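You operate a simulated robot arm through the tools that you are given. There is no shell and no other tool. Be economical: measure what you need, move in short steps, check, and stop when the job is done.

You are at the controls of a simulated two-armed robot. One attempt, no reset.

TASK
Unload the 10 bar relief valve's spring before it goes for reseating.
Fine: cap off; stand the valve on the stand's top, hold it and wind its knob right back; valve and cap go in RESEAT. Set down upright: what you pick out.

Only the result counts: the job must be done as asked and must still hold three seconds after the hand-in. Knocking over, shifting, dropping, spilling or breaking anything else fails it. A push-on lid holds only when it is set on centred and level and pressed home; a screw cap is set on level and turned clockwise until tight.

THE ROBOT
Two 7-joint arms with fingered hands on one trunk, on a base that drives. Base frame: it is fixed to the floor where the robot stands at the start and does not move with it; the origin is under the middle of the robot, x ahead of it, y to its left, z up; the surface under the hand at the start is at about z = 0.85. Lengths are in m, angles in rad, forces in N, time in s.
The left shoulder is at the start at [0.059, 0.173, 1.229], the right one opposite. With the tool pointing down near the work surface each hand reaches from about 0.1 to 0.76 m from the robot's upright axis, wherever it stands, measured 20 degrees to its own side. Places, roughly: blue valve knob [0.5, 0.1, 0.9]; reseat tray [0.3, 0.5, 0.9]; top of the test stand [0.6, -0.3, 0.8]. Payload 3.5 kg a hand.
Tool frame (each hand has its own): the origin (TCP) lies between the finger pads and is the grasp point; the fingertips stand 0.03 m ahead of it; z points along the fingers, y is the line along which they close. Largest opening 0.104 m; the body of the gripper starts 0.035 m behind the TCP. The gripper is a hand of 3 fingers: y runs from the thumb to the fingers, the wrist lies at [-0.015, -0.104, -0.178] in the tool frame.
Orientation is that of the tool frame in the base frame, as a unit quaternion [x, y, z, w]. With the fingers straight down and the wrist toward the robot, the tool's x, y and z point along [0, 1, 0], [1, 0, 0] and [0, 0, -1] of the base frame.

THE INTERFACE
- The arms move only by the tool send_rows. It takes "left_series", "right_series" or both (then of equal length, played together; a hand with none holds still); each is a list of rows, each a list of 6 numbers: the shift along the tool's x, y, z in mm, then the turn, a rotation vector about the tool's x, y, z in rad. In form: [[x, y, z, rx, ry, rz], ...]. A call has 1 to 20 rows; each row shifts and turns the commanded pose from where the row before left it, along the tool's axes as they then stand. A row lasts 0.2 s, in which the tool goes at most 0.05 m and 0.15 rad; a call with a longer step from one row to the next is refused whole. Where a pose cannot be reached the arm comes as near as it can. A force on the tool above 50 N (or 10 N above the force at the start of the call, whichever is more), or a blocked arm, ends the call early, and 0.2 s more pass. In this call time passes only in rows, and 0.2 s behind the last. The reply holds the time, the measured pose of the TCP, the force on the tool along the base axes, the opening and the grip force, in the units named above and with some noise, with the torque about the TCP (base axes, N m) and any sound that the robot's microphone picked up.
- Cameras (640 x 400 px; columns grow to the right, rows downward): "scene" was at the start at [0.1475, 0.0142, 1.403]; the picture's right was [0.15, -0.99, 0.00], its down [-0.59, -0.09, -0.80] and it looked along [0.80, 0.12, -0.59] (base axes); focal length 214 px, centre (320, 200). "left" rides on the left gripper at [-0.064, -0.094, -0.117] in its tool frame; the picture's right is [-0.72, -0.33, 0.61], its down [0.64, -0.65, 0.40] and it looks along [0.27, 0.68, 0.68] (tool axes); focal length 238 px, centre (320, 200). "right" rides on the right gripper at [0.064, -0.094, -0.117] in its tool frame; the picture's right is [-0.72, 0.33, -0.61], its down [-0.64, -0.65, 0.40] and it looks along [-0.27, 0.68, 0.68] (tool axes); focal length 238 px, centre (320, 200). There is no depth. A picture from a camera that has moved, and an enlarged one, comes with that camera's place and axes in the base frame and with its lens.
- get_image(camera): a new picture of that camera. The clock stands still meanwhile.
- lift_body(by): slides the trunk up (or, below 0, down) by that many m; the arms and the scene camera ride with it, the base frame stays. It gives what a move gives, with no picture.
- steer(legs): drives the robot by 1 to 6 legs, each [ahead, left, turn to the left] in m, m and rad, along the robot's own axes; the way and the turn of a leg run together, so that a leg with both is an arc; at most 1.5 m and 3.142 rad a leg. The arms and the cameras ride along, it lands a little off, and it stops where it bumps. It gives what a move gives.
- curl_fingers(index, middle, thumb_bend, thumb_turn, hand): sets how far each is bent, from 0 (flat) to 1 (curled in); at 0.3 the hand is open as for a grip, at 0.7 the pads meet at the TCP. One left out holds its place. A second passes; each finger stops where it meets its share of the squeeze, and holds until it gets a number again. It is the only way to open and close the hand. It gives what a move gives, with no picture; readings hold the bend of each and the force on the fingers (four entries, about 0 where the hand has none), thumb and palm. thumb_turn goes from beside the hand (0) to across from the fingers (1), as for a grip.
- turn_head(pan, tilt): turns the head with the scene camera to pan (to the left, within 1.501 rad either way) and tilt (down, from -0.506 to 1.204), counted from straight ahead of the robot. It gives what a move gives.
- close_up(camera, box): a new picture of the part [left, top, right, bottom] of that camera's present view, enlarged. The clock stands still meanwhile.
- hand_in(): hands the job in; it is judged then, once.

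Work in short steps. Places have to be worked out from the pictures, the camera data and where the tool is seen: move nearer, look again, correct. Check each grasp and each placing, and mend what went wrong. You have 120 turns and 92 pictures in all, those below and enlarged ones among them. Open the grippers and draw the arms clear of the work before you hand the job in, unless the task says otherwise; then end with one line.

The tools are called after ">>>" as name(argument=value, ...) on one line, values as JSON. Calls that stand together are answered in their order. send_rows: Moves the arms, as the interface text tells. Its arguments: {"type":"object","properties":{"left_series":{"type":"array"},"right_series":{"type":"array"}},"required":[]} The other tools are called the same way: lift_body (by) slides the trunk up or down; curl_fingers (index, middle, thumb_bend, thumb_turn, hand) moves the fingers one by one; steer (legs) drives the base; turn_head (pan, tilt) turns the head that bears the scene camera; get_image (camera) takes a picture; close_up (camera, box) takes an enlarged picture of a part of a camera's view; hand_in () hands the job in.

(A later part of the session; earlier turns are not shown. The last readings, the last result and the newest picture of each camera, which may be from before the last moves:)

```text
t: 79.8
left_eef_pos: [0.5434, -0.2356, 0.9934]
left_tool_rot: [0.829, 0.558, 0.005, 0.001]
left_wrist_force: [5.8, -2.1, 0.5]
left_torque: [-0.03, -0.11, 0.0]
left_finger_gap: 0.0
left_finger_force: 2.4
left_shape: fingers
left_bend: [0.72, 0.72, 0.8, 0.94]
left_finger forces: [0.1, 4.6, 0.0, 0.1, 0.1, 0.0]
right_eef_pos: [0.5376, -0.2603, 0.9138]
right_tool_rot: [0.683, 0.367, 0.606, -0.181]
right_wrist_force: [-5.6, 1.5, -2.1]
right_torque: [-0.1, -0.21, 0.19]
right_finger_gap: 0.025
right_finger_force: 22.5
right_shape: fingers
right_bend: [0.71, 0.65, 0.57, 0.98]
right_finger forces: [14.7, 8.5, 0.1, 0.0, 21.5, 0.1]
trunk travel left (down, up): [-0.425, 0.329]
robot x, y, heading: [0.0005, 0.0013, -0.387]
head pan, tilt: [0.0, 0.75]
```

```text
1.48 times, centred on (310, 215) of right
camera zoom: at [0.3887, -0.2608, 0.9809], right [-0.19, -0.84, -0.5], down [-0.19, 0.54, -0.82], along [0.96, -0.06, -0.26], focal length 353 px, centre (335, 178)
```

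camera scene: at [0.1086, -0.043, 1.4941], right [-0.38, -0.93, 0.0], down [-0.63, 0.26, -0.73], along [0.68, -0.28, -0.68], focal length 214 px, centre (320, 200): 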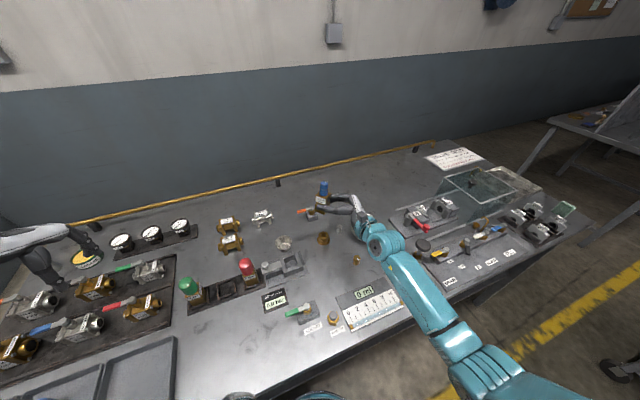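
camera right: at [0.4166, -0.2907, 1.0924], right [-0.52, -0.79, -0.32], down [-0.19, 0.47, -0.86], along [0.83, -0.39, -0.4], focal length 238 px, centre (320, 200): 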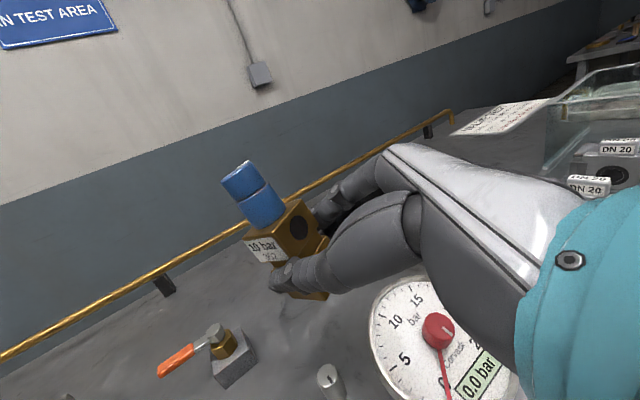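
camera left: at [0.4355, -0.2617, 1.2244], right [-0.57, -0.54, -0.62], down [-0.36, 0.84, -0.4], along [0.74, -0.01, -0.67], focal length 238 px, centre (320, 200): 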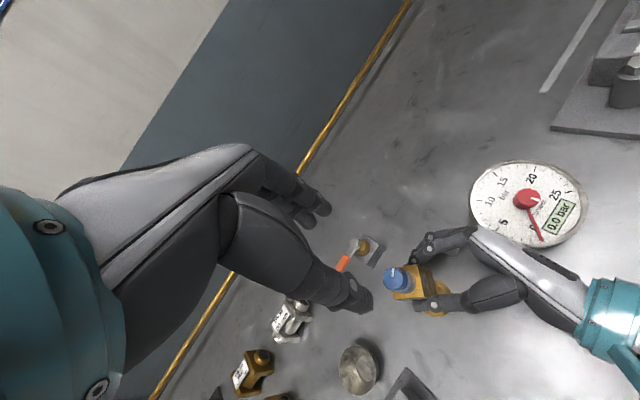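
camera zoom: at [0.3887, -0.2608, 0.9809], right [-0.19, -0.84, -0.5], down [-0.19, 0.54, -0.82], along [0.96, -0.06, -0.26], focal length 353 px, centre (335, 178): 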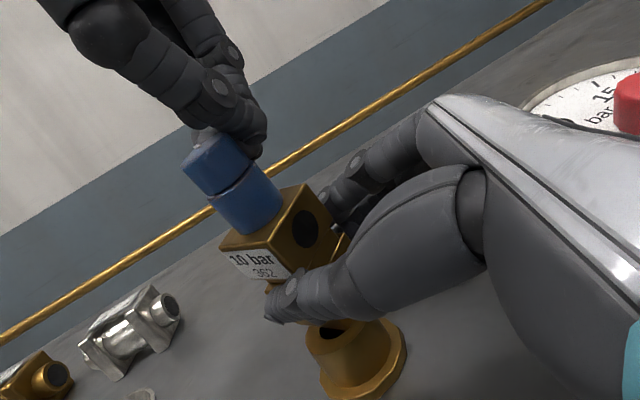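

The fingers closed over the knob's top, so that was too high. I open and look at how the valve sits now.

>>> curl_fingers(hand="left", index=0.5, middle=0.5, thumb_bend=0.45)

>>> close_up(camera="left", box=[240, 150, 460, 330])

```text
t: 80.8
left_eef_pos: [0.5428, -0.2355, 0.9935]
left_tool_rot: [0.829, 0.559, 0.005, 0.0]
left_wrist_force: [-0.1, 0.1, 0.2]
left_torque: [-0.02, 0.0, 0.04]
left_finger_gap: 0.0581
left_finger_force: 0.1
left_shape: fingers
left_bend: [0.5, 0.5, 0.45, 0.97]
left_finger forces: [0.0, 0.1, 0.1, 0.1, 0.0, 0.0]
right_eef_pos: [0.5368, -0.2618, 0.9143]
right_tool_rot: [0.683, 0.366, 0.605, -0.182]
right_wrist_force: [0.1, 0.3, -4.9]
right_torque: [-0.09, 0.06, 0.02]
right_finger_gap: 0.0251
right_finger_force: 20.2
right_shape: fingers
right_bend: [0.71, 0.65, 0.57, 0.97]
right_finger forces: [16.2, 8.2, 0.0, 0.0, 15.9, 0.0]
trunk travel left (down, up): [-0.425, 0.329]
robot x, y, heading: [-0.0012, -0.0023, -0.387]
head pan, tilt: [0.0, 0.75]
```

```text
2.22 times, centred on (350, 240) of left
camera zoom: at [0.4318, -0.2612, 1.1105], right [-0.57, -0.54, -0.62], down [-0.36, 0.84, -0.4], along [0.74, -0.01, -0.67], focal length 530 px, centre (253, 111)
```

zoom: 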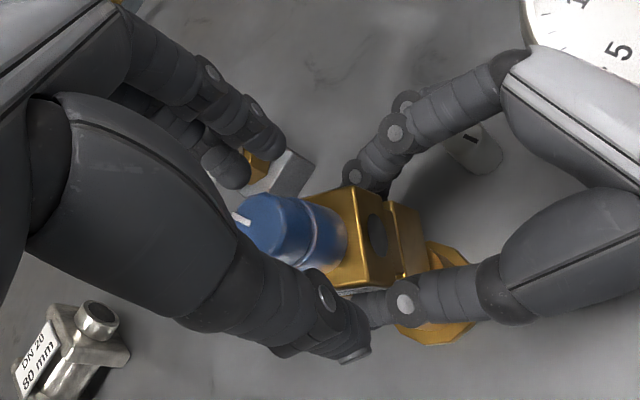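

The knob's centre is now at about (0.538, -0.234). I shift 5 mm toward the thumb side, go 12 mm deeper and close again.

>>> send_rows(left_series=[[-2, -5, 6, 0, 0, 0], [0, 0, 6, 0, 0, 0]])

>>> curl_fingers(hand="left", index=0.62, middle=0.62, thumb_bend=0.62)

>>> curl_fingers(hand="left", index=0.72, middle=0.72, thumb_bend=0.72)

```text
t: 81.4
left_eef_pos: [0.5372, -0.2373, 0.9818]
left_tool_rot: [0.83, 0.558, 0.005, 0.001]
left_wrist_force: [-0.1, -0.3, -0.8]
left_torque: [0.0, 0.03, -0.01]
left_finger_gap: 0.058
left_finger_force: 0.0
left_shape: fingers
left_bend: [0.5, 0.5, 0.45, 0.97]
left_finger forces: [0.0, 0.0, 0.0, 0.0, 0.1, 0.0]
right_eef_pos: [0.5387, -0.262, 0.9134]
right_tool_rot: [0.683, 0.366, 0.605, -0.182]
right_wrist_force: [0.1, 0.8, -4.9]
right_torque: [-0.15, 0.05, 0.02]
right_finger_gap: 0.0251
right_finger_force: 19.7
right_shape: fingers
right_bend: [0.71, 0.65, 0.57, 0.97]
right_finger forces: [16.2, 8.1, 0.1, 0.0, 15.9, 0.0]
trunk travel left (down, up): [-0.425, 0.329]
robot x, y, heading: [0.0014, 0.0015, -0.385]
head pan, tilt: [0.0, 0.75]
```

```text
t: 82.4
left_eef_pos: [0.538, -0.2362, 0.9805]
left_tool_rot: [0.83, 0.558, 0.005, 0.001]
left_wrist_force: [3.0, -1.4, -0.9]
left_torque: [-0.05, -0.01, 0.0]
left_finger_gap: 0.0228
left_finger_force: 1.0
left_shape: fingers
left_bend: [0.61, 0.6, 0.62, 0.97]
left_finger forces: [0.7, 1.7, 0.1, 0.0, 0.1, 0.1]
right_eef_pos: [0.5363, -0.2612, 0.9144]
right_tool_rot: [0.683, 0.366, 0.605, -0.183]
right_wrist_force: [-1.9, 1.3, -3.6]
right_torque: [-0.17, -0.05, 0.1]
right_finger_gap: 0.0253
right_finger_force: 20.8
right_shape: fingers
right_bend: [0.71, 0.65, 0.57, 0.97]
right_finger forces: [15.4, 8.8, 0.0, 0.0, 17.9, 0.0]
trunk travel left (down, up): [-0.425, 0.329]
robot x, y, heading: [-0.0003, -0.0017, -0.388]
head pan, tilt: [0.0, 0.75]
```

```text
t: 83.4
left_eef_pos: [0.5381, -0.2355, 0.9806]
left_tool_rot: [0.83, 0.558, 0.005, 0.001]
left_wrist_force: [7.3, -4.4, -1.3]
left_torque: [-0.09, -0.19, -0.08]
left_finger_gap: 0.0109
left_finger_force: 10.0
left_shape: fingers
left_bend: [0.71, 0.64, 0.67, 0.97]
left_finger forces: [6.3, 8.4, 0.0, 0.0, 5.6, 0.1]
right_eef_pos: [0.5384, -0.2612, 0.915]
right_tool_rot: [0.682, 0.366, 0.606, -0.182]
right_wrist_force: [-8.6, 4.3, 2.6]
right_torque: [-0.09, -0.29, 0.25]
right_finger_gap: 0.0252
right_finger_force: 22.6
right_shape: fingers
right_bend: [0.71, 0.65, 0.57, 0.98]
right_finger forces: [15.1, 8.6, 0.0, 0.0, 21.8, 0.0]
trunk travel left (down, up): [-0.425, 0.329]
robot x, y, heading: [-0.0017, -0.0022, -0.385]
head pan, tilt: [0.0, 0.75]
```

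The fingers met the knob before the thumb did, leaving a net side load. I shift 4 mm toward the finger side to balance it and view the grip.

>>> send_rows(left_series=[[0, 2, 0, 0, 0, 0], [0, 2, 0, 0, 0, 0]])

>>> close_up(camera="right", box=[190, 80, 430, 350])

```text
t: 84.0
left_eef_pos: [0.5407, -0.237, 0.9811]
left_tool_rot: [0.83, 0.558, 0.006, 0.0]
left_wrist_force: [1.9, -2.4, 0.9]
left_torque: [-0.07, 0.04, -0.09]
left_finger_gap: 0.0109
left_finger_force: 9.5
left_shape: fingers
left_bend: [0.71, 0.64, 0.67, 0.97]
left_finger forces: [5.0, 6.2, 0.1, 0.0, 7.0, 0.0]
right_eef_pos: [0.5379, -0.2604, 0.9146]
right_tool_rot: [0.683, 0.366, 0.606, -0.182]
right_wrist_force: [-1.6, 3.1, -0.8]
right_torque: [-0.07, -0.11, 0.11]
right_finger_gap: 0.0253
right_finger_force: 20.3
right_shape: fingers
right_bend: [0.71, 0.65, 0.57, 0.97]
right_finger forces: [15.1, 8.4, 0.1, 0.1, 17.3, 0.0]
trunk travel left (down, up): [-0.425, 0.329]
robot x, y, heading: [0.0016, 0.0048, -0.385]
head pan, tilt: [0.0, 0.75]
```

```text
1.48 times, centred on (310, 215) of right
camera zoom: at [0.3892, -0.2613, 0.9808], right [-0.19, -0.84, -0.5], down [-0.19, 0.54, -0.82], along [0.96, -0.06, -0.26], focal length 353 px, centre (335, 178)
```

zoom: 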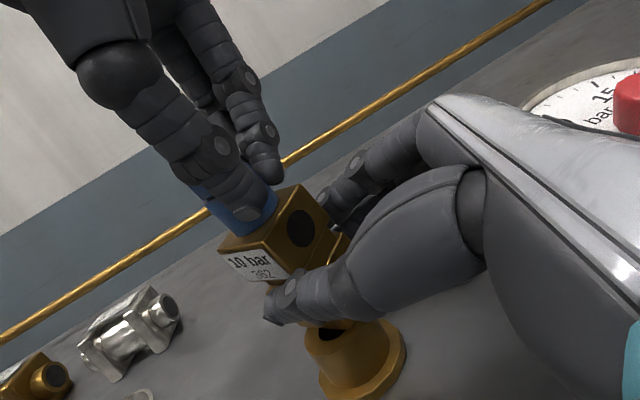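

The knob is now held between thumb and fingers. I squeeze it firmly before releasing the right hand.

>>> curl_fingers(hand="left", index=0.72, middle=0.9, thumb_bend=0.9)

>>> curl_fingers(hand="right", index=0.6, middle=0.6, thumb_bend=0.57)

```text
t: 85.0
left_eef_pos: [0.5427, -0.2364, 0.9823]
left_tool_rot: [0.829, 0.559, 0.006, 0.001]
left_wrist_force: [6.5, -2.1, 0.2]
left_torque: [-0.05, -0.18, -0.03]
left_finger_gap: 0.0002
left_finger_force: 5.0
left_shape: fingers
left_bend: [0.71, 0.66, 0.83, 0.94]
left_finger forces: [0.1, 7.8, 0.0, 0.1, 2.4, 0.1]
right_eef_pos: [0.5385, -0.2606, 0.915]
right_tool_rot: [0.683, 0.366, 0.605, -0.182]
right_wrist_force: [-7.0, 2.0, 0.3]
right_torque: [-0.12, -0.21, 0.23]
right_finger_gap: 0.0253
right_finger_force: 22.7
right_shape: fingers
right_bend: [0.71, 0.65, 0.57, 0.98]
right_finger forces: [15.1, 9.0, 0.0, 0.0, 20.7, 0.0]
trunk travel left (down, up): [-0.425, 0.329]
robot x, y, heading: [-0.0004, -0.0034, -0.385]
head pan, tilt: [0.0, 0.75]
```

```text
t: 86.0
left_eef_pos: [0.5408, -0.237, 0.9822]
left_tool_rot: [0.829, 0.559, 0.004, 0.002]
left_wrist_force: [4.0, -0.2, 1.0]
left_torque: [0.03, -0.07, -0.01]
left_finger_gap: 0.0002
left_finger_force: 1.4
left_shape: fingers
left_bend: [0.71, 0.72, 0.83, 0.94]
left_finger forces: [0.0, 3.2, 0.0, 0.1, 0.0, 0.1]
right_eef_pos: [0.5363, -0.2612, 0.9141]
right_tool_rot: [0.683, 0.366, 0.605, -0.182]
right_wrist_force: [-2.8, -0.4, -5.5]
right_torque: [-0.12, -0.12, 0.1]
right_finger_gap: 0.0365
right_finger_force: 3.3
right_shape: fingers
right_bend: [0.6, 0.59, 0.53, 0.99]
right_finger forces: [0.1, 0.9, 0.0, 0.0, 6.7, 0.0]
trunk travel left (down, up): [-0.425, 0.329]
robot x, y, heading: [0.0007, -0.0024, -0.391]
head pan, tilt: [0.0, 0.75]
```

The left thumb slipped past the knob, and the right grip is loosened. I tighten the right hand again right away.

>>> curl_fingers(hand="right", index=0.95, middle=0.95, thumb_bend=0.95)

>>> close_up(camera="right", box=[190, 80, 430, 350])

```text
t: 87.0
left_eef_pos: [0.5414, -0.239, 0.9822]
left_tool_rot: [0.83, 0.558, 0.006, 0.002]
left_wrist_force: [4.2, 1.0, 2.9]
left_torque: [0.09, -0.07, -0.03]
left_finger_gap: 0.0003
left_finger_force: 2.1
left_shape: fingers
left_bend: [0.71, 0.72, 0.83, 0.94]
left_finger forces: [0.0, 4.6, 0.1, 0.1, 0.0, 0.0]
right_eef_pos: [0.5376, -0.2615, 0.9134]
right_tool_rot: [0.683, 0.367, 0.605, -0.183]
right_wrist_force: [-5.0, -0.8, -6.8]
right_torque: [-0.21, -0.1, 0.11]
right_finger_gap: 0.0299
right_finger_force: 18.2
right_shape: fingers
right_bend: [0.64, 0.63, 0.54, 0.98]
right_finger forces: [7.5, 7.1, 0.0, 0.0, 20.6, 0.0]
trunk travel left (down, up): [-0.425, 0.329]
robot x, y, heading: [-0.0008, 0.0021, -0.388]
head pan, tilt: [0.0, 0.75]
```

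```text
1.48 times, centred on (310, 215) of right
camera zoom: at [0.3889, -0.2611, 0.9805], right [-0.19, -0.84, -0.5], down [-0.19, 0.53, -0.82], along [0.96, -0.06, -0.26], focal length 353 px, centre (335, 178)
```

zoom: 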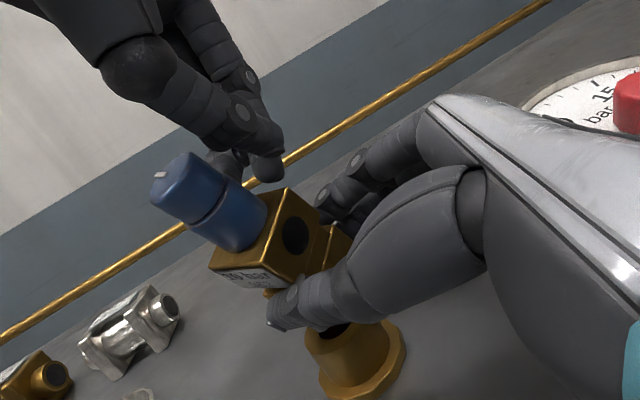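

The valve is still held and now leans about 0.3 rad toward the thumb. Rolling the right hand back to correct that also raises its wrist away from the brass knob. I clear the left hand upward, then roll by +0.3 after rising a bit.

>>> curl_fingers(hand="left", index=0.35, middle=0.35, thumb_bend=0.35)

>>> send_rows(left_series=[[0, 0, -30, 0, 0, 0], [0, 0, -40, 0, 0, 0], [0, 0, -40, 0, 0, 0], [0, -20, -20, 0, 0, 0]])

>>> send_rows(right_series=[[14.4, 3, -3, 0, 0, 0], [14.4, 3, -3, 0, 0, 0], [0, 0, 0, 0, 0, 0.1], [0, 0, 0, 0, 0, 0.1], [0, 0, 0, 0, 0, 0.1]])

>>> close_up(camera="right", box=[150, 80, 430, 380])

>>> close_up(camera="scene", box=[300, 180, 380, 260])

```text
t: 88.0
left_eef_pos: [0.5414, -0.2371, 0.9803]
left_tool_rot: [0.83, 0.558, 0.004, 0.0]
left_wrist_force: [-0.1, -0.5, -0.3]
left_torque: [0.03, -0.01, 0.03]
left_finger_gap: 0.0902
left_finger_force: 0.0
left_shape: fingers
left_bend: [0.35, 0.35, 0.35, 0.97]
left_finger forces: [0.0, 0.0, 0.0, 0.1, 0.0, 0.1]
right_eef_pos: [0.5375, -0.2613, 0.9143]
right_tool_rot: [0.683, 0.366, 0.606, -0.183]
right_wrist_force: [-0.2, 0.6, -3.3]
right_torque: [-0.11, 0.07, 0.0]
right_finger_gap: 0.0294
right_finger_force: 15.8
right_shape: fingers
right_bend: [0.71, 0.65, 0.55, 0.97]
right_finger forces: [8.4, 6.1, 0.0, 0.0, 16.3, 0.0]
trunk travel left (down, up): [-0.425, 0.329]
robot x, y, heading: [-0.0005, -0.0005, -0.388]
head pan, tilt: [0.0, 0.75]
```

```text
t: 89.0
left_eef_pos: [0.5217, -0.2288, 1.1111]
left_tool_rot: [0.83, 0.558, 0.006, 0.001]
left_wrist_force: [0.7, -0.6, 0.5]
left_torque: [0.02, -0.01, -0.01]
left_finger_gap: 0.0903
left_finger_force: 0.1
left_shape: fingers
left_bend: [0.35, 0.35, 0.35, 0.97]
left_finger forces: [0.0, 0.0, 0.0, 0.1, 0.0, 0.0]
right_eef_pos: [0.5382, -0.261, 0.9156]
right_tool_rot: [0.682, 0.366, 0.606, -0.182]
right_wrist_force: [-0.4, 1.3, -4.3]
right_torque: [-0.12, 0.05, 0.02]
right_finger_gap: 0.0297
right_finger_force: 15.0
right_shape: fingers
right_bend: [0.71, 0.65, 0.55, 0.97]
right_finger forces: [8.4, 6.1, 0.0, 0.0, 16.4, 0.0]
trunk travel left (down, up): [-0.425, 0.329]
robot x, y, heading: [-0.0004, 0.0046, -0.389]
head pan, tilt: [0.0, 0.75]
```

```text
t: 90.2
left_eef_pos: [0.5211, -0.2278, 1.1099]
left_tool_rot: [0.83, 0.558, 0.005, 0.001]
left_wrist_force: [-0.3, 0.2, -0.3]
left_torque: [0.02, -0.02, 0.01]
left_finger_gap: 0.0902
left_finger_force: 0.0
left_shape: fingers
left_bend: [0.35, 0.35, 0.35, 0.97]
left_finger forces: [0.1, 0.1, 0.0, 0.0, 0.1, 0.0]
right_eef_pos: [0.5378, -0.261, 0.9439]
right_tool_rot: [0.729, 0.26, 0.572, -0.271]
right_wrist_force: [-0.6, 0.2, -4.6]
right_torque: [-0.09, 0.08, 0.0]
right_finger_gap: 0.0294
right_finger_force: 15.1
right_shape: fingers
right_bend: [0.71, 0.65, 0.55, 0.97]
right_finger forces: [9.1, 6.0, 0.0, 0.0, 15.7, 0.0]
trunk travel left (down, up): [-0.425, 0.329]
robot x, y, heading: [0.0031, -0.0017, -0.388]
head pan, tilt: [0.0, 0.75]
```

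```text
1.33 times, centred on (290, 230) of right
camera zoom: at [0.4063, -0.2699, 1.0393], right [-0.35, -0.71, -0.61], down [-0.3, 0.7, -0.64], along [0.88, -0.04, -0.47], focal length 318 px, centre (360, 160)
```

zoom: 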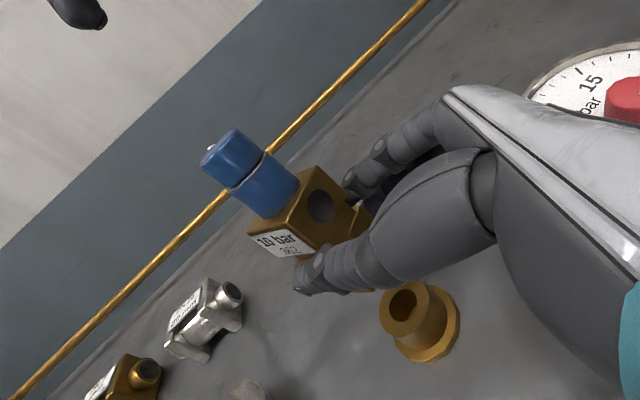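

```text
5.00 times, centred on (340, 220) of scene
camera zoom: at [0.1085, -0.0427, 1.4942], right [-0.38, -0.93, 0.0], down [-0.63, 0.26, -0.73], along [0.68, -0.28, -0.68], focal length 1072 px, centre (220, 100)
```

zoom: 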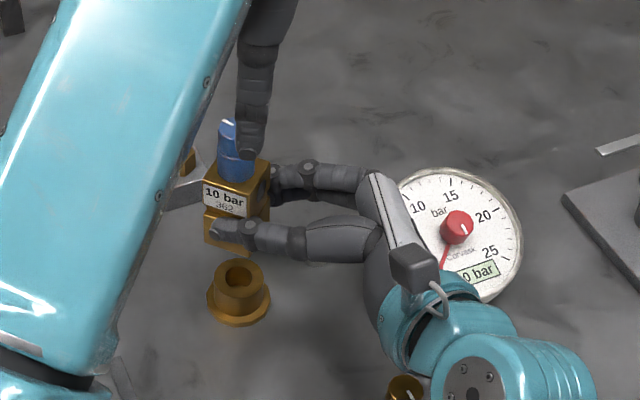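

The valve is upright to within about 3° and nearly centred on the collar. I lower 22 mm with a 2 mm nudge, then feel for contact.

>>> send_rows(right_series=[[-11, 0.2, 1.4, 0, 0, 0], [-11, 0.2, 1.4, 0, 0, 0]])

>>> send_rows(right_series=[[-2, 0.2, 0.4, 0, 0, 0], [-2, 0.2, 0.4, 0, 0, 0]])

>>> send_rows(right_series=[[-2, 0.2, 0.4, 0, 0, 0], [-2, 0.2, 0.4, 0, 0, 0]])

```text
t: 90.8
left_eef_pos: [0.5218, -0.2294, 1.1094]
left_tool_rot: [0.83, 0.558, 0.005, 0.001]
left_wrist_force: [0.2, 0.3, 0.2]
left_torque: [0.0, -0.01, -0.01]
left_finger_gap: 0.0901
left_finger_force: 0.0
left_shape: fingers
left_bend: [0.35, 0.35, 0.35, 0.97]
left_finger forces: [0.0, 0.0, 0.1, 0.0, 0.1, 0.1]
right_eef_pos: [0.5368, -0.2623, 0.9224]
right_tool_rot: [0.73, 0.26, 0.572, -0.271]
right_wrist_force: [1.0, 0.2, -4.8]
right_torque: [-0.1, 0.04, 0.0]
right_finger_gap: 0.0294
right_finger_force: 15.8
right_shape: fingers
right_bend: [0.71, 0.65, 0.55, 0.97]
right_finger forces: [9.3, 5.9, 0.0, 0.0, 15.7, 0.0]
trunk travel left (down, up): [-0.425, 0.329]
robot x, y, heading: [-0.001, -0.0011, -0.387]
head pan, tilt: [0.0, 0.75]
```

```text
t: 91.4
left_eef_pos: [0.5217, -0.2289, 1.1104]
left_tool_rot: [0.83, 0.558, 0.005, 0.001]
left_wrist_force: [0.6, 0.0, 0.4]
left_torque: [-0.01, 0.01, -0.02]
left_finger_gap: 0.0901
left_finger_force: 0.1
left_shape: fingers
left_bend: [0.35, 0.35, 0.35, 0.97]
left_finger forces: [0.0, 0.0, 0.1, 0.0, 0.1, 0.0]
right_eef_pos: [0.5368, -0.2619, 0.9186]
right_tool_rot: [0.73, 0.26, 0.571, -0.271]
right_wrist_force: [-0.1, -0.3, -4.2]
right_torque: [-0.09, 0.06, -0.01]
right_finger_gap: 0.0293
right_finger_force: 15.7
right_shape: fingers
right_bend: [0.71, 0.65, 0.55, 0.97]
right_finger forces: [9.3, 6.0, 0.0, 0.1, 15.6, 0.0]
trunk travel left (down, up): [-0.425, 0.329]
robot x, y, heading: [-0.0013, 0.001, -0.384]
head pan, tilt: [0.0, 0.75]
```

```text
t: 92.0
left_eef_pos: [0.5215, -0.2291, 1.111]
left_tool_rot: [0.83, 0.558, 0.005, 0.001]
left_wrist_force: [-0.5, -0.1, 0.2]
left_torque: [0.0, 0.03, 0.01]
left_finger_gap: 0.0901
left_finger_force: 0.0
left_shape: fingers
left_bend: [0.35, 0.35, 0.35, 0.97]
left_finger forces: [0.0, 0.0, 0.1, 0.0, 0.0, 0.0]
right_eef_pos: [0.5368, -0.2602, 0.914]
right_tool_rot: [0.73, 0.26, 0.572, -0.271]
right_wrist_force: [0.2, -0.6, -4.8]
right_torque: [-0.08, 0.04, -0.03]
right_finger_gap: 0.0294
right_finger_force: 15.5
right_shape: fingers
right_bend: [0.71, 0.65, 0.55, 0.97]
right_finger forces: [9.4, 6.0, 0.0, 0.0, 15.8, 0.0]
trunk travel left (down, up): [-0.425, 0.329]
robot x, y, heading: [0.0006, -0.0012, -0.388]
head pan, tilt: [0.0, 0.75]
```

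No contact yet, so I continue in small steps.

>>> send_rows(right_series=[[-2, 0.2, 0.4, 0, 0, 0], [-1.5, 0.1, 0.3, 0, 0, 0]])

>>> send_rows(right_series=[[-1.5, 0.1, 0.3, 0, 0, 0], [-1.5, 0.1, 0.3, 0, 0, 0]])

```text
t: 92.6
left_eef_pos: [0.5216, -0.2289, 1.1096]
left_tool_rot: [0.829, 0.559, 0.005, 0.0]
left_wrist_force: [-0.5, -0.1, 0.1]
left_torque: [-0.01, -0.02, -0.03]
left_finger_gap: 0.0903
left_finger_force: 0.1
left_shape: fingers
left_bend: [0.35, 0.35, 0.35, 0.97]
left_finger forces: [0.0, 0.0, 0.0, 0.0, 0.1, 0.0]
right_eef_pos: [0.5379, -0.2605, 0.9103]
right_tool_rot: [0.729, 0.261, 0.571, -0.272]
right_wrist_force: [-0.7, 0.5, -3.9]
right_torque: [-0.13, 0.03, -0.01]
right_finger_gap: 0.0295
right_finger_force: 15.5
right_shape: fingers
right_bend: [0.71, 0.65, 0.55, 0.97]
right_finger forces: [9.3, 6.0, 0.1, 0.1, 15.7, 0.6]
trunk travel left (down, up): [-0.425, 0.329]
robot x, y, heading: [-0.0004, 0.0019, -0.386]
head pan, tilt: [0.0, 0.75]
```

```text
t: 93.2
left_eef_pos: [0.5212, -0.2296, 1.1103]
left_tool_rot: [0.829, 0.559, 0.005, 0.001]
left_wrist_force: [-0.2, -0.5, -0.5]
left_torque: [-0.02, -0.02, -0.06]
left_finger_gap: 0.0904
left_finger_force: 0.1
left_shape: fingers
left_bend: [0.35, 0.35, 0.35, 0.97]
left_finger forces: [0.1, 0.0, 0.0, 0.0, 0.1, 0.1]
right_eef_pos: [0.5373, -0.2588, 0.9065]
right_tool_rot: [0.729, 0.261, 0.572, -0.271]
right_wrist_force: [1.1, 3.3, -1.5]
right_torque: [-0.38, 0.11, -0.09]
right_finger_gap: 0.0295
right_finger_force: 17.9
right_shape: fingers
right_bend: [0.71, 0.65, 0.55, 0.97]
right_finger forces: [9.2, 6.0, 0.0, 0.0, 15.8, 4.7]
trunk travel left (down, up): [-0.425, 0.329]
robot x, y, heading: [0.0009, -0.0015, -0.389]
head pan, tilt: [0.0, 0.75]
```

The palm reads 4.7 N, so it's touching something on its right, likely the gauge rim. I back off 4 mm and look at the remaining gap.

>>> send_rows(right_series=[[3.9, -0.4, -0.8, 0, 0, 0]])

>>> close_up(camera="right", box=[190, 120, 430, 390])

>>> close_up(camera="scene", box=[310, 200, 390, 280])

```text
t: 93.6
left_eef_pos: [0.5219, -0.2286, 1.1103]
left_tool_rot: [0.829, 0.559, 0.005, 0.0]
left_wrist_force: [-1.0, -0.1, 0.1]
left_torque: [0.04, -0.03, -0.01]
left_finger_gap: 0.0907
left_finger_force: 0.0
left_shape: fingers
left_bend: [0.35, 0.35, 0.35, 0.97]
left_finger forces: [0.0, 0.0, 0.0, 0.1, 0.1, 0.0]
right_eef_pos: [0.5346, -0.2613, 0.9113]
right_tool_rot: [0.73, 0.259, 0.572, -0.27]
right_wrist_force: [-0.4, 1.9, -3.6]
right_torque: [-0.14, 0.05, -0.03]
right_finger_gap: 0.0294
right_finger_force: 17.7
right_shape: fingers
right_bend: [0.71, 0.65, 0.55, 0.97]
right_finger forces: [9.3, 6.7, 0.0, 0.0, 15.7, 2.2]
trunk travel left (down, up): [-0.425, 0.329]
robot x, y, heading: [-0.0011, -0.0016, -0.393]
head pan, tilt: [0.0, 0.75]
```

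```text
1.48 times, centred on (310, 255) of right
camera zoom: at [0.4031, -0.2697, 1.0066], right [-0.35, -0.71, -0.61], down [-0.3, 0.7, -0.64], along [0.88, -0.04, -0.46], focal length 353 px, centre (335, 118)
```

zoom: 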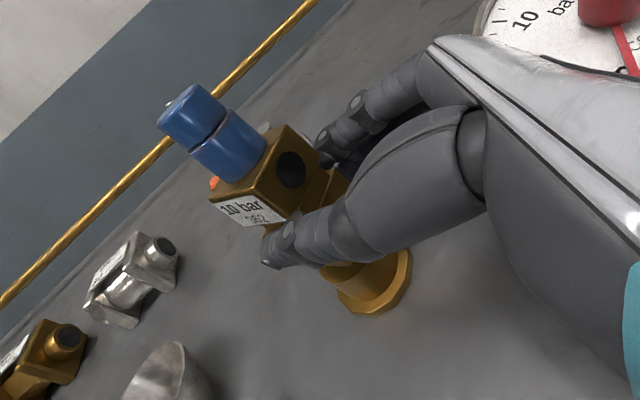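

```text
5.00 times, centred on (350, 240) of scene
camera zoom: at [0.1083, -0.0427, 1.4942], right [-0.38, -0.93, 0.0], down [-0.63, 0.26, -0.73], along [0.68, -0.28, -0.68], focal length 1072 px, centre (170, 0)
```

zoom: 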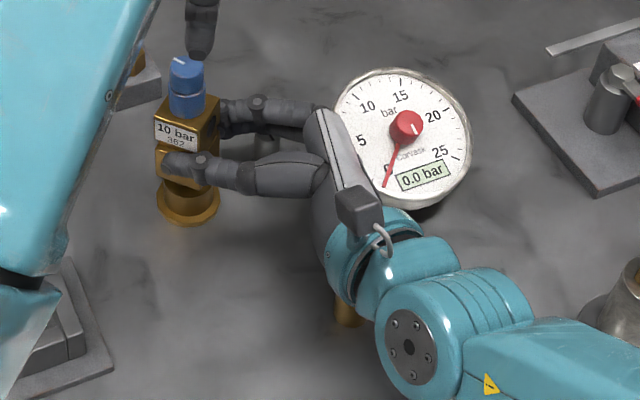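

The base is within a few mm of the collar while the palm brushes the gauge side. I rise 5 mm, swing the hand 0.2 rad clockwise about the valve axis, away from the gauge, then lower again.

>>> send_rows(right_series=[[4.9, -0.5, -1, 0, 0, 0], [-0.4, -2.4, -0.8, -0.0975, 0.0098, 0.02], [-0.4, -2.4, -0.8, -0.0975, 0.0098, 0.02]])

>>> send_rows(right_series=[[-2.9, 0.3, 0.6, 0, 0, 0], [-2, 0.2, 0.4, 0, 0, 0]])

>>> send_rows(right_series=[[-2, 0.2, 0.4, 0, 0, 0], [-1.5, 0.1, 0.3, 0, 0, 0]])

```text
t: 94.4
left_eef_pos: [0.5224, -0.2272, 1.1104]
left_tool_rot: [0.83, 0.558, 0.005, 0.001]
left_wrist_force: [0.7, -0.7, -0.3]
left_torque: [-0.02, 0.02, 0.0]
left_finger_gap: 0.0903
left_finger_force: 0.1
left_shape: fingers
left_bend: [0.35, 0.35, 0.35, 0.97]
left_finger forces: [0.0, 0.0, 0.1, 0.0, 0.0, 0.0]
right_eef_pos: [0.531, -0.258, 0.9165]
right_tool_rot: [0.752, 0.185, 0.596, -0.211]
right_wrist_force: [0.5, -1.1, -4.8]
right_torque: [-0.14, 0.05, 0.01]
right_finger_gap: 0.0293
right_finger_force: 15.8
right_shape: fingers
right_bend: [0.71, 0.65, 0.55, 0.97]
right_finger forces: [9.4, 6.0, 0.0, 0.1, 15.7, 0.0]
trunk travel left (down, up): [-0.425, 0.329]
robot x, y, heading: [-0.0, -0.0026, -0.393]
head pan, tilt: [0.0, 0.75]
```

```text
t: 95.0
left_eef_pos: [0.5215, -0.2292, 1.1101]
left_tool_rot: [0.83, 0.558, 0.004, 0.001]
left_wrist_force: [0.4, 0.9, -0.7]
left_torque: [-0.06, 0.01, 0.0]
left_finger_gap: 0.0903
left_finger_force: 0.0
left_shape: fingers
left_bend: [0.35, 0.35, 0.35, 0.97]
left_finger forces: [0.1, 0.0, 0.0, 0.1, 0.1, 0.1]
right_eef_pos: [0.5309, -0.2588, 0.911]
right_tool_rot: [0.752, 0.185, 0.596, -0.213]
right_wrist_force: [0.4, 0.3, -4.9]
right_torque: [-0.08, 0.05, -0.01]
right_finger_gap: 0.0293
right_finger_force: 15.4
right_shape: fingers
right_bend: [0.71, 0.65, 0.55, 0.97]
right_finger forces: [9.5, 6.0, 0.0, 0.0, 15.7, 0.0]
trunk travel left (down, up): [-0.425, 0.329]
robot x, y, heading: [-0.0003, -0.002, -0.388]
head pan, tilt: [0.0, 0.75]
```

```text
t: 95.6
left_eef_pos: [0.5215, -0.228, 1.1094]
left_tool_rot: [0.83, 0.558, 0.005, 0.0]
left_wrist_force: [-0.2, -0.7, -0.7]
left_torque: [0.0, 0.02, 0.04]
left_finger_gap: 0.0903
left_finger_force: 0.1
left_shape: fingers
left_bend: [0.35, 0.35, 0.35, 0.97]
left_finger forces: [0.0, 0.1, 0.0, 0.0, 0.0, 0.1]
right_eef_pos: [0.5317, -0.2576, 0.9064]
right_tool_rot: [0.752, 0.186, 0.596, -0.212]
right_wrist_force: [0.6, 0.8, -4.8]
right_torque: [-0.09, 0.06, 0.03]
right_finger_gap: 0.0292
right_finger_force: 15.5
right_shape: fingers
right_bend: [0.71, 0.65, 0.55, 0.97]
right_finger forces: [9.4, 6.0, 0.1, 0.0, 15.7, 0.1]
trunk travel left (down, up): [-0.425, 0.329]
robot x, y, heading: [0.0019, -0.0013, -0.386]
head pan, tilt: [0.0, 0.75]
```

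The hand is free of the gauge now. I keep lowering.

>>> send_rows(right_series=[[-1.5, 0.1, 0.3, 0, 0, 0], [-1.5, 0.1, 0.3, 0, 0, 0]])

>>> send_rows(right_series=[[-1.5, 0.1, 0.3, 0, 0, 0], [-1.5, 0.1, 0.3, 0, 0, 0]])

```text
t: 96.2
left_eef_pos: [0.5222, -0.2291, 1.1104]
left_tool_rot: [0.829, 0.559, 0.006, 0.001]
left_wrist_force: [-0.6, -1.3, -0.3]
left_torque: [0.01, 0.01, 0.0]
left_finger_gap: 0.0904
left_finger_force: 0.1
left_shape: fingers
left_bend: [0.35, 0.35, 0.35, 0.97]
left_finger forces: [0.1, 0.0, 0.0, 0.0, 0.0, 0.1]
right_eef_pos: [0.5309, -0.2578, 0.906]
right_tool_rot: [0.752, 0.186, 0.596, -0.212]
right_wrist_force: [0.4, -0.5, -3.5]
right_torque: [-0.09, 0.01, -0.01]
right_finger_gap: 0.0296
right_finger_force: 15.1
right_shape: fingers
right_bend: [0.71, 0.65, 0.55, 0.97]
right_finger forces: [9.4, 6.0, 0.0, 0.0, 15.6, 0.0]
trunk travel left (down, up): [-0.425, 0.329]
robot x, y, heading: [-0.0008, -0.0014, -0.387]
head pan, tilt: [0.0, 0.75]
```

```text
t: 96.8
left_eef_pos: [0.5209, -0.2288, 1.111]
left_tool_rot: [0.83, 0.558, 0.006, 0.002]
left_wrist_force: [0.1, 1.0, 0.5]
left_torque: [-0.01, -0.02, 0.05]
left_finger_gap: 0.0903
left_finger_force: 0.1
left_shape: fingers
left_bend: [0.35, 0.35, 0.35, 0.97]
left_finger forces: [0.0, 0.0, 0.1, 0.0, 0.0, 0.1]
right_eef_pos: [0.5317, -0.2581, 0.9038]
right_tool_rot: [0.751, 0.186, 0.598, -0.211]
right_wrist_force: [-2.3, -1.9, 7.4]
right_torque: [0.02, -0.19, -0.01]
right_finger_gap: 0.0294
right_finger_force: 16.5
right_shape: fingers
right_bend: [0.71, 0.66, 0.55, 0.96]
right_finger forces: [9.5, 6.7, 0.0, 0.0, 16.7, 0.0]
trunk travel left (down, up): [-0.425, 0.329]
robot x, y, heading: [-0.0011, 0.0003, -0.391]
head pan, tilt: [0.0, 0.75]
```

Contact now comes through the valve: 12 N from a point at the collar. So it stands on the stand, held by the right hand. I prepare the left hand above, yawed 1 rad clockwise to leave room for a long counter-clockwise stroke, with fingers half open.

>>> send_rows(left_series=[[-1, 22, 0, 0, 0, 0.125], [0, 0, 0, 0, 0, 0.125], [0, 0, 0, 0, 0, 0.125], [0, 0, 0, 0, 0, 0.125], [0, 0, 0, 0, 0, 0.125], [0, 0, 0, 0, 0, 0.125], [0, 0, 0, 0, 0, 0.125], [0, 0, 0, 0, 0, 0.125], [0, 0, 30, 0, 0, 0], [0, 0, 25, 0, 0, 0]])

>>> curl_fingers(hand="left", index=0.45, middle=0.45, thumb_bend=0.45)

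>>> close_up(camera="left", box=[220, 150, 500, 350])

```text
t: 99.0
left_eef_pos: [0.5405, -0.2372, 1.0563]
left_tool_rot: [0.996, 0.093, 0.006, -0.001]
left_wrist_force: [0.3, 0.0, 0.3]
left_torque: [0.0, 0.01, 0.0]
left_finger_gap: 0.0902
left_finger_force: 0.1
left_shape: fingers
left_bend: [0.35, 0.35, 0.35, 0.97]
left_finger forces: [0.0, 0.0, 0.0, 0.1, 0.0, 0.1]
right_eef_pos: [0.5309, -0.2576, 0.9025]
right_tool_rot: [0.752, 0.186, 0.596, -0.211]
right_wrist_force: [1.1, -2.6, 14.7]
right_torque: [0.06, -0.43, -0.06]
right_finger_gap: 0.0294
right_finger_force: 17.0
right_shape: fingers
right_bend: [0.71, 0.65, 0.55, 0.96]
right_finger forces: [10.1, 8.2, 0.0, 0.0, 16.7, 0.0]
trunk travel left (down, up): [-0.425, 0.329]
robot x, y, heading: [-0.0011, 0.0023, -0.391]
head pan, tilt: [0.0, 0.75]
```

```text
t: 100.0
left_eef_pos: [0.5399, -0.2379, 1.0557]
left_tool_rot: [0.996, 0.092, 0.006, -0.002]
left_wrist_force: [0.6, 0.3, -0.1]
left_torque: [0.02, 0.01, 0.0]
left_finger_gap: 0.0656
left_finger_force: 0.1
left_shape: fingers
left_bend: [0.45, 0.45, 0.45, 0.97]
left_finger forces: [0.0, 0.0, 0.1, 0.0, 0.1, 0.1]
right_eef_pos: [0.5321, -0.2577, 0.9024]
right_tool_rot: [0.752, 0.186, 0.596, -0.211]
right_wrist_force: [0.1, -2.7, 16.0]
right_torque: [0.06, -0.4, -0.08]
right_finger_gap: 0.0292
right_finger_force: 17.6
right_shape: fingers
right_bend: [0.71, 0.65, 0.55, 0.96]
right_finger forces: [9.9, 8.4, 0.0, 0.0, 16.8, 0.1]
trunk travel left (down, up): [-0.425, 0.329]
robot x, y, heading: [-0.0003, -0.0, -0.387]
head pan, tilt: [0.0, 0.75]
```

```text
2.00 times, centred on (360, 250) of left
camera zoom: at [0.4598, -0.1582, 1.1736], right [-0.76, 0.19, -0.62], down [0.51, 0.76, -0.4], along [0.4, -0.62, -0.68], focal length 477 px, centre (240, 100)
```

zoom: 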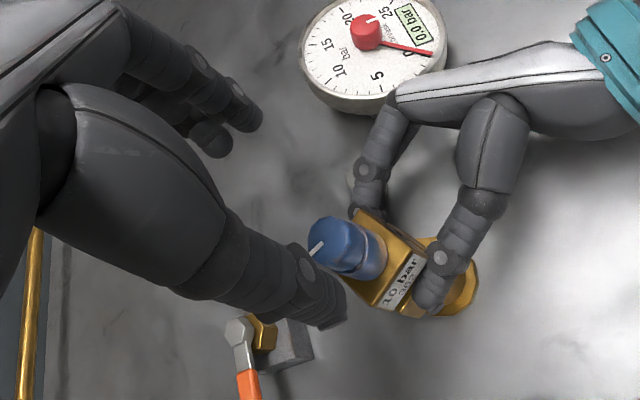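

The knob is offset about (4, -4) mm in the tool's axes. I descend around it to z≈0.98 and close in a balanced way.

>>> send_rows(left_series=[[4.4, -4, 25, 0, 0, 0], [0, 0, 25, 0, 0, 0], [0, 0, 26, 0, 0, 0]])

>>> curl_fingers(hand="left", index=0.62, middle=0.62, thumb_bend=0.62)

>>> close_up(camera="left", box=[220, 150, 500, 350])

```text
t: 100.8
left_eef_pos: [0.5451, -0.2338, 0.9797]
left_tool_rot: [0.996, 0.093, 0.005, -0.001]
left_wrist_force: [-0.1, -0.2, -0.6]
left_torque: [0.01, 0.0, 0.0]
left_finger_gap: 0.0654
left_finger_force: 0.0
left_shape: fingers
left_bend: [0.45, 0.45, 0.45, 0.97]
left_finger forces: [0.0, 0.0, 0.1, 0.0, 0.1, 0.0]
right_eef_pos: [0.5298, -0.2563, 0.9028]
right_tool_rot: [0.751, 0.186, 0.597, -0.212]
right_wrist_force: [1.2, -1.8, 16.2]
right_torque: [0.05, -0.39, -0.06]
right_finger_gap: 0.0294
right_finger_force: 17.4
right_shape: fingers
right_bend: [0.71, 0.65, 0.55, 0.96]
right_finger forces: [10.0, 8.2, 0.0, 0.1, 16.8, 0.0]
trunk travel left (down, up): [-0.425, 0.329]
robot x, y, heading: [-0.0008, -0.0013, -0.387]
head pan, tilt: [0.0, 0.75]
```

```text
t: 101.8
left_eef_pos: [0.5447, -0.2334, 0.981]
left_tool_rot: [0.996, 0.092, 0.006, -0.002]
left_wrist_force: [1.1, -1.9, -0.8]
left_torque: [-0.04, -0.02, 0.0]
left_finger_gap: 0.0227
left_finger_force: 0.2
left_shape: fingers
left_bend: [0.61, 0.62, 0.62, 0.97]
left_finger forces: [0.7, 0.3, 0.0, 0.1, 0.0, 0.0]
right_eef_pos: [0.5303, -0.2561, 0.9028]
right_tool_rot: [0.751, 0.187, 0.596, -0.212]
right_wrist_force: [0.9, -2.1, 14.9]
right_torque: [0.02, -0.38, -0.02]
right_finger_gap: 0.0293
right_finger_force: 17.8
right_shape: fingers
right_bend: [0.71, 0.65, 0.55, 0.96]
right_finger forces: [9.6, 8.3, 0.0, 0.0, 17.4, 0.0]
trunk travel left (down, up): [-0.425, 0.329]
robot x, y, heading: [-0.0007, -0.0004, -0.388]
head pan, tilt: [0.0, 0.75]
```

```text
2.00 times, centred on (360, 250) of left
camera zoom: at [0.464, -0.1533, 1.0981], right [-0.76, 0.19, -0.62], down [0.51, 0.76, -0.4], along [0.4, -0.62, -0.68], focal length 477 px, centre (240, 100)
```

zoom: 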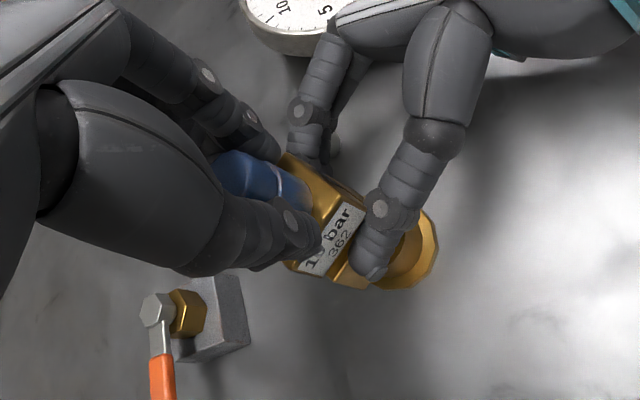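

The knob sits between thumb and fingers with light, even contact. I squeeze evenly to 0.7.

>>> curl_fingers(hand="left", index=0.7, middle=0.7, thumb_bend=0.7)

```text
t: 102.8
left_eef_pos: [0.5438, -0.234, 0.9807]
left_tool_rot: [0.996, 0.092, 0.006, 0.0]
left_wrist_force: [1.7, -6.0, 0.5]
left_torque: [-0.2, -0.05, 0.0]
left_finger_gap: 0.0168
left_finger_force: 7.4
left_shape: fingers
left_bend: [0.63, 0.65, 0.65, 0.97]
left_finger forces: [6.0, 5.1, 0.0, 0.1, 4.2, 0.1]
right_eef_pos: [0.5306, -0.2568, 0.9025]
right_tool_rot: [0.752, 0.185, 0.596, -0.212]
right_wrist_force: [-1.6, 1.5, 15.6]
right_torque: [0.04, -0.4, 0.01]
right_finger_gap: 0.0292
right_finger_force: 17.9
right_shape: fingers
right_bend: [0.71, 0.65, 0.55, 0.96]
right_finger forces: [8.6, 7.7, 0.1, 0.1, 19.7, 0.0]
trunk travel left (down, up): [-0.425, 0.329]
robot x, y, heading: [-0.003, 0.0017, -0.385]
head pan, tilt: [0.0, 0.75]
```

There's a net 6 N along +y of the tool, so I shift 3 mm that way to balance. Then I start turning counter-clockwise and check the torque.

>>> send_rows(left_series=[[0, 3, 0, 0, 0, 0], [0, 0, 0, 0, 0, -0.1], [0, 0, 0, 0, 0, -0.1], [0, 0, 0, 0, 0, -0.1]])

```text
t: 103.8
left_eef_pos: [0.5442, -0.2359, 0.9791]
left_tool_rot: [0.97, 0.241, 0.006, 0.0]
left_wrist_force: [-2.1, -5.2, -0.6]
left_torque: [-0.09, 0.0, -0.08]
left_finger_gap: 0.015
left_finger_force: 6.0
left_shape: fingers
left_bend: [0.65, 0.66, 0.65, 0.97]
left_finger forces: [4.5, 4.8, 0.0, 0.0, 4.0, 0.0]
right_eef_pos: [0.531, -0.2563, 0.9019]
right_tool_rot: [0.752, 0.185, 0.596, -0.212]
right_wrist_force: [1.1, 1.8, 12.0]
right_torque: [0.07, -0.33, 0.02]
right_finger_gap: 0.0292
right_finger_force: 16.5
right_shape: fingers
right_bend: [0.71, 0.65, 0.55, 0.96]
right_finger forces: [8.7, 7.4, 0.0, 0.0, 18.0, 0.0]
trunk travel left (down, up): [-0.425, 0.329]
robot x, y, heading: [-0.0015, 0.0019, -0.388]
head pan, tilt: [0.0, 0.75]
```

The turning torque is modest (0.08 N m), and the grip holds. I continue counter-clockwise.

>>> send_rows(left_series=[[0, 1, 0, 0, 0, -0.12], [0, 0, 0, 0, 0, -0.12], [0, 0, 0, 0, 0, -0.12], [0, 0, 0, 0, 0, -0.12], [0, 0, 0, 0, 0, -0.12], [0, 0, 0, 0, 0, -0.12], [0, 0, 0, 0, 0, -0.12], [0, 0, 0, 0, 0, -0.12]])

>>> send_rows(left_series=[[0, 0, 0, 0, 0, -0.12], [0, 0, 0, 0, 0, -0.12], [0, 0, 0, 0, 0, -0.12], [0, 0, 0, 0, 0, -0.12], [0, 0, 0, 0, 0, -0.12]])

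>>> get_image(camera="left")

```text
t: 105.6
left_eef_pos: [0.5489, -0.2345, 0.9803]
left_tool_rot: [0.748, 0.664, 0.007, 0.003]
left_wrist_force: [1.3, -9.7, 3.6]
left_torque: [-0.21, -0.09, -0.1]
left_finger_gap: 0.0057
left_finger_force: 6.8
left_shape: fingers
left_bend: [0.7, 0.65, 0.67, 0.97]
left_finger forces: [5.5, 5.5, 0.0, 0.1, 3.3, 0.0]
right_eef_pos: [0.5317, -0.2573, 0.9028]
right_tool_rot: [0.752, 0.186, 0.596, -0.213]
right_wrist_force: [1.2, 8.4, 12.0]
right_torque: [0.04, -0.35, 0.19]
right_finger_gap: 0.0294
right_finger_force: 15.1
right_shape: fingers
right_bend: [0.71, 0.66, 0.54, 0.96]
right_finger forces: [6.7, 6.5, 0.0, 0.1, 17.3, 0.0]
trunk travel left (down, up): [-0.425, 0.329]
robot x, y, heading: [0.0003, -0.0004, -0.393]
head pan, tilt: [0.0, 0.75]
```

```text
t: 106.8
left_eef_pos: [0.553, -0.2074, 0.9754]
left_tool_rot: [0.523, 0.853, 0.003, 0.011]
left_wrist_force: [-2.3, -14.3, 34.2]
left_torque: [-1.03, 0.27, -0.14]
left_finger_gap: 0.0124
left_finger_force: 24.6
left_shape: fingers
left_bend: [0.67, 0.7, 0.7, 0.91]
left_finger forces: [2.9, 0.0, 0.1, 0.0, 45.4, 0.0]
left hand out of reach, approached as far as the arm can: row 4
right_eef_pos: [0.5301, -0.2542, 0.9018]
right_tool_rot: [0.751, 0.188, 0.596, -0.214]
right_wrist_force: [8.8, 18.2, 0.9]
right_torque: [-0.12, -0.15, 0.09]
right_finger_gap: 0.0305
right_finger_force: 14.3
right_shape: fingers
right_bend: [0.71, 0.66, 0.52, 0.97]
right_finger forces: [4.9, 5.1, 0.0, 0.0, 18.1, 0.1]
trunk travel left (down, up): [-0.425, 0.329]
robot x, y, heading: [-0.0, -0.0028, -0.387]
head pan, tilt: [0.0, 0.75]
```

```text
9 pictures are left
camera left: at [0.4961, -0.3064, 1.0928], right [0.05, -0.79, -0.61], down [-0.86, 0.27, -0.42], along [0.5, 0.54, -0.67], focal length 238 px, centre (320, 200)
```

left: 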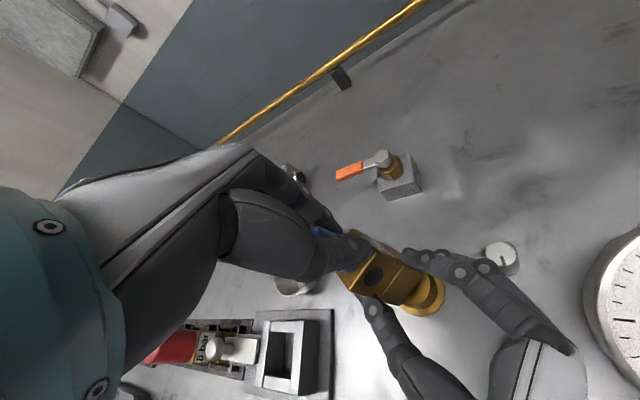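

The left arm hit its limit at the end of the stroke and pushed sideways. I open it at once and lift clear, then check the valve.

>>> curl_fingers(hand="left", index=0.4, middle=0.4, thumb_bend=0.4)

>>> send_rows(left_series=[[0, 0, -20, 0, 0, 0], [0, 0, -40, 0, 0, 0], [0, 0, -35, 0, 0, 0]])

>>> close_up(camera="left", box=[260, 170, 500, 350])

```text
t: 107.8
left_eef_pos: [0.5539, -0.2026, 0.9691]
left_tool_rot: [0.52, 0.854, 0.004, 0.003]
left_wrist_force: [0.0, -0.1, 0.2]
left_torque: [0.01, -0.01, 0.01]
left_finger_gap: 0.0776
left_finger_force: 0.0
left_shape: fingers
left_bend: [0.4, 0.4, 0.4, 0.97]
left_finger forces: [0.1, 0.1, 0.0, 0.0, 0.0, 0.1]
right_eef_pos: [0.5303, -0.2588, 0.9007]
right_tool_rot: [0.753, 0.185, 0.595, -0.211]
right_wrist_force: [0.4, -0.5, -3.3]
right_torque: [-0.08, 0.08, -0.02]
right_finger_gap: 0.0291
right_finger_force: 16.1
right_shape: fingers
right_bend: [0.71, 0.66, 0.55, 0.95]
right_finger forces: [9.5, 6.8, 0.0, 0.0, 15.6, 0.1]
trunk travel left (down, up): [-0.425, 0.329]
robot x, y, heading: [0.0037, 0.0016, -0.388]
head pan, tilt: [0.0, 0.75]
```

```text
t: 108.6
left_eef_pos: [0.5532, -0.2029, 1.0635]
left_tool_rot: [0.52, 0.854, 0.004, 0.002]
left_wrist_force: [0.2, 0.4, 0.1]
left_torque: [0.01, -0.02, -0.01]
left_finger_gap: 0.0771
left_finger_force: 0.1
left_shape: fingers
left_bend: [0.4, 0.4, 0.4, 0.97]
left_finger forces: [0.0, 0.0, 0.0, 0.0, 0.0, 0.0]
right_eef_pos: [0.5331, -0.2571, 0.9012]
right_tool_rot: [0.752, 0.186, 0.595, -0.212]
right_wrist_force: [-0.1, -0.2, -3.6]
right_torque: [-0.14, 0.06, -0.01]
right_finger_gap: 0.029
right_finger_force: 15.9
right_shape: fingers
right_bend: [0.71, 0.66, 0.55, 0.95]
right_finger forces: [9.2, 6.8, 0.0, 0.0, 15.9, 0.0]
trunk travel left (down, up): [-0.425, 0.329]
robot x, y, heading: [-0.0005, 0.0008, -0.385]
head pan, tilt: [0.0, 0.75]
```

```text
2.22 times, centred on (380, 260) of left
camera zoom: at [0.4984, -0.3036, 1.1805], right [0.05, -0.79, -0.62], down [-0.87, 0.27, -0.41], along [0.49, 0.56, -0.67], focal length 530 px, centre (187, 67)
```

zoom: 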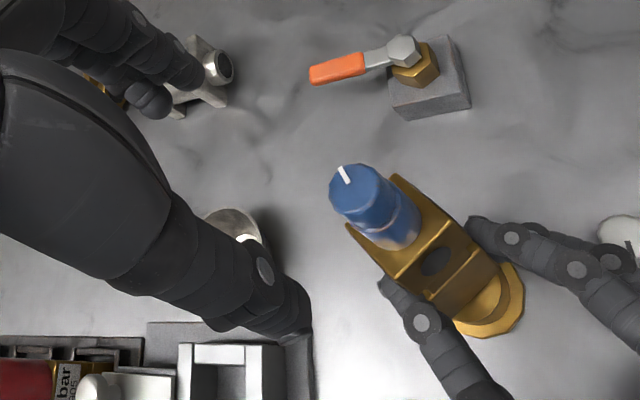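

The valve is hanging in the right hand again (no support force), and the knob has turned only partly because the grip slipped. First I lower the valve back onto the stand.

>>> send_rows(right_series=[[-1.5, 0.1, 0.3, 0, 0, -0.03], [-1.5, 0.1, 0.3, 0, 0, -0.03]])

>>> send_rows(right_series=[[-1.5, 0.1, 0.3, 0, 0, 0], [-1.5, 0.1, 0.3, 0, 0, 0]])

```text
t: 109.2
left_eef_pos: [0.5534, -0.2031, 1.0635]
left_tool_rot: [0.521, 0.854, 0.005, 0.003]
left_wrist_force: [1.1, -0.2, -0.5]
left_torque: [0.02, 0.01, 0.02]
left_finger_gap: 0.0774
left_finger_force: 0.0
left_shape: fingers
left_bend: [0.4, 0.4, 0.4, 0.97]
left_finger forces: [0.0, 0.1, 0.1, 0.0, 0.0, 0.1]
right_eef_pos: [0.5311, -0.2572, 0.8998]
right_tool_rot: [0.745, 0.209, 0.603, -0.195]
right_wrist_force: [-1.2, -0.2, 0.5]
right_torque: [0.05, -0.02, 0.0]
right_finger_gap: 0.029
right_finger_force: 14.5
right_shape: fingers
right_bend: [0.71, 0.66, 0.55, 0.95]
right_finger forces: [9.2, 5.3, 0.0, 0.0, 15.3, 0.1]
trunk travel left (down, up): [-0.425, 0.329]
robot x, y, heading: [0.0031, -0.002, -0.39]
head pan, tilt: [0.0, 0.75]
```

```text
t: 109.8
left_eef_pos: [0.5527, -0.2035, 1.0624]
left_tool_rot: [0.52, 0.854, 0.004, 0.004]
left_wrist_force: [0.5, -0.5, 1.8]
left_torque: [-0.05, -0.01, 0.01]
left_finger_gap: 0.0775
left_finger_force: 0.0
left_shape: fingers
left_bend: [0.4, 0.4, 0.4, 0.97]
left_finger forces: [0.1, 0.0, 0.0, 0.0, 0.0, 0.1]
right_eef_pos: [0.5323, -0.2577, 0.8976]
right_tool_rot: [0.745, 0.208, 0.604, -0.193]
right_wrist_force: [-2.5, -1.2, 6.4]
right_torque: [0.19, -0.18, 0.03]
right_finger_gap: 0.0287
right_finger_force: 14.4
right_shape: fingers
right_bend: [0.71, 0.67, 0.55, 0.94]
right_finger forces: [9.4, 5.0, 0.0, 0.0, 15.0, 0.0]
trunk travel left (down, up): [-0.425, 0.329]
robot x, y, heading: [-0.0005, -0.0014, -0.386]
head pan, tilt: [0.0, 0.75]
```

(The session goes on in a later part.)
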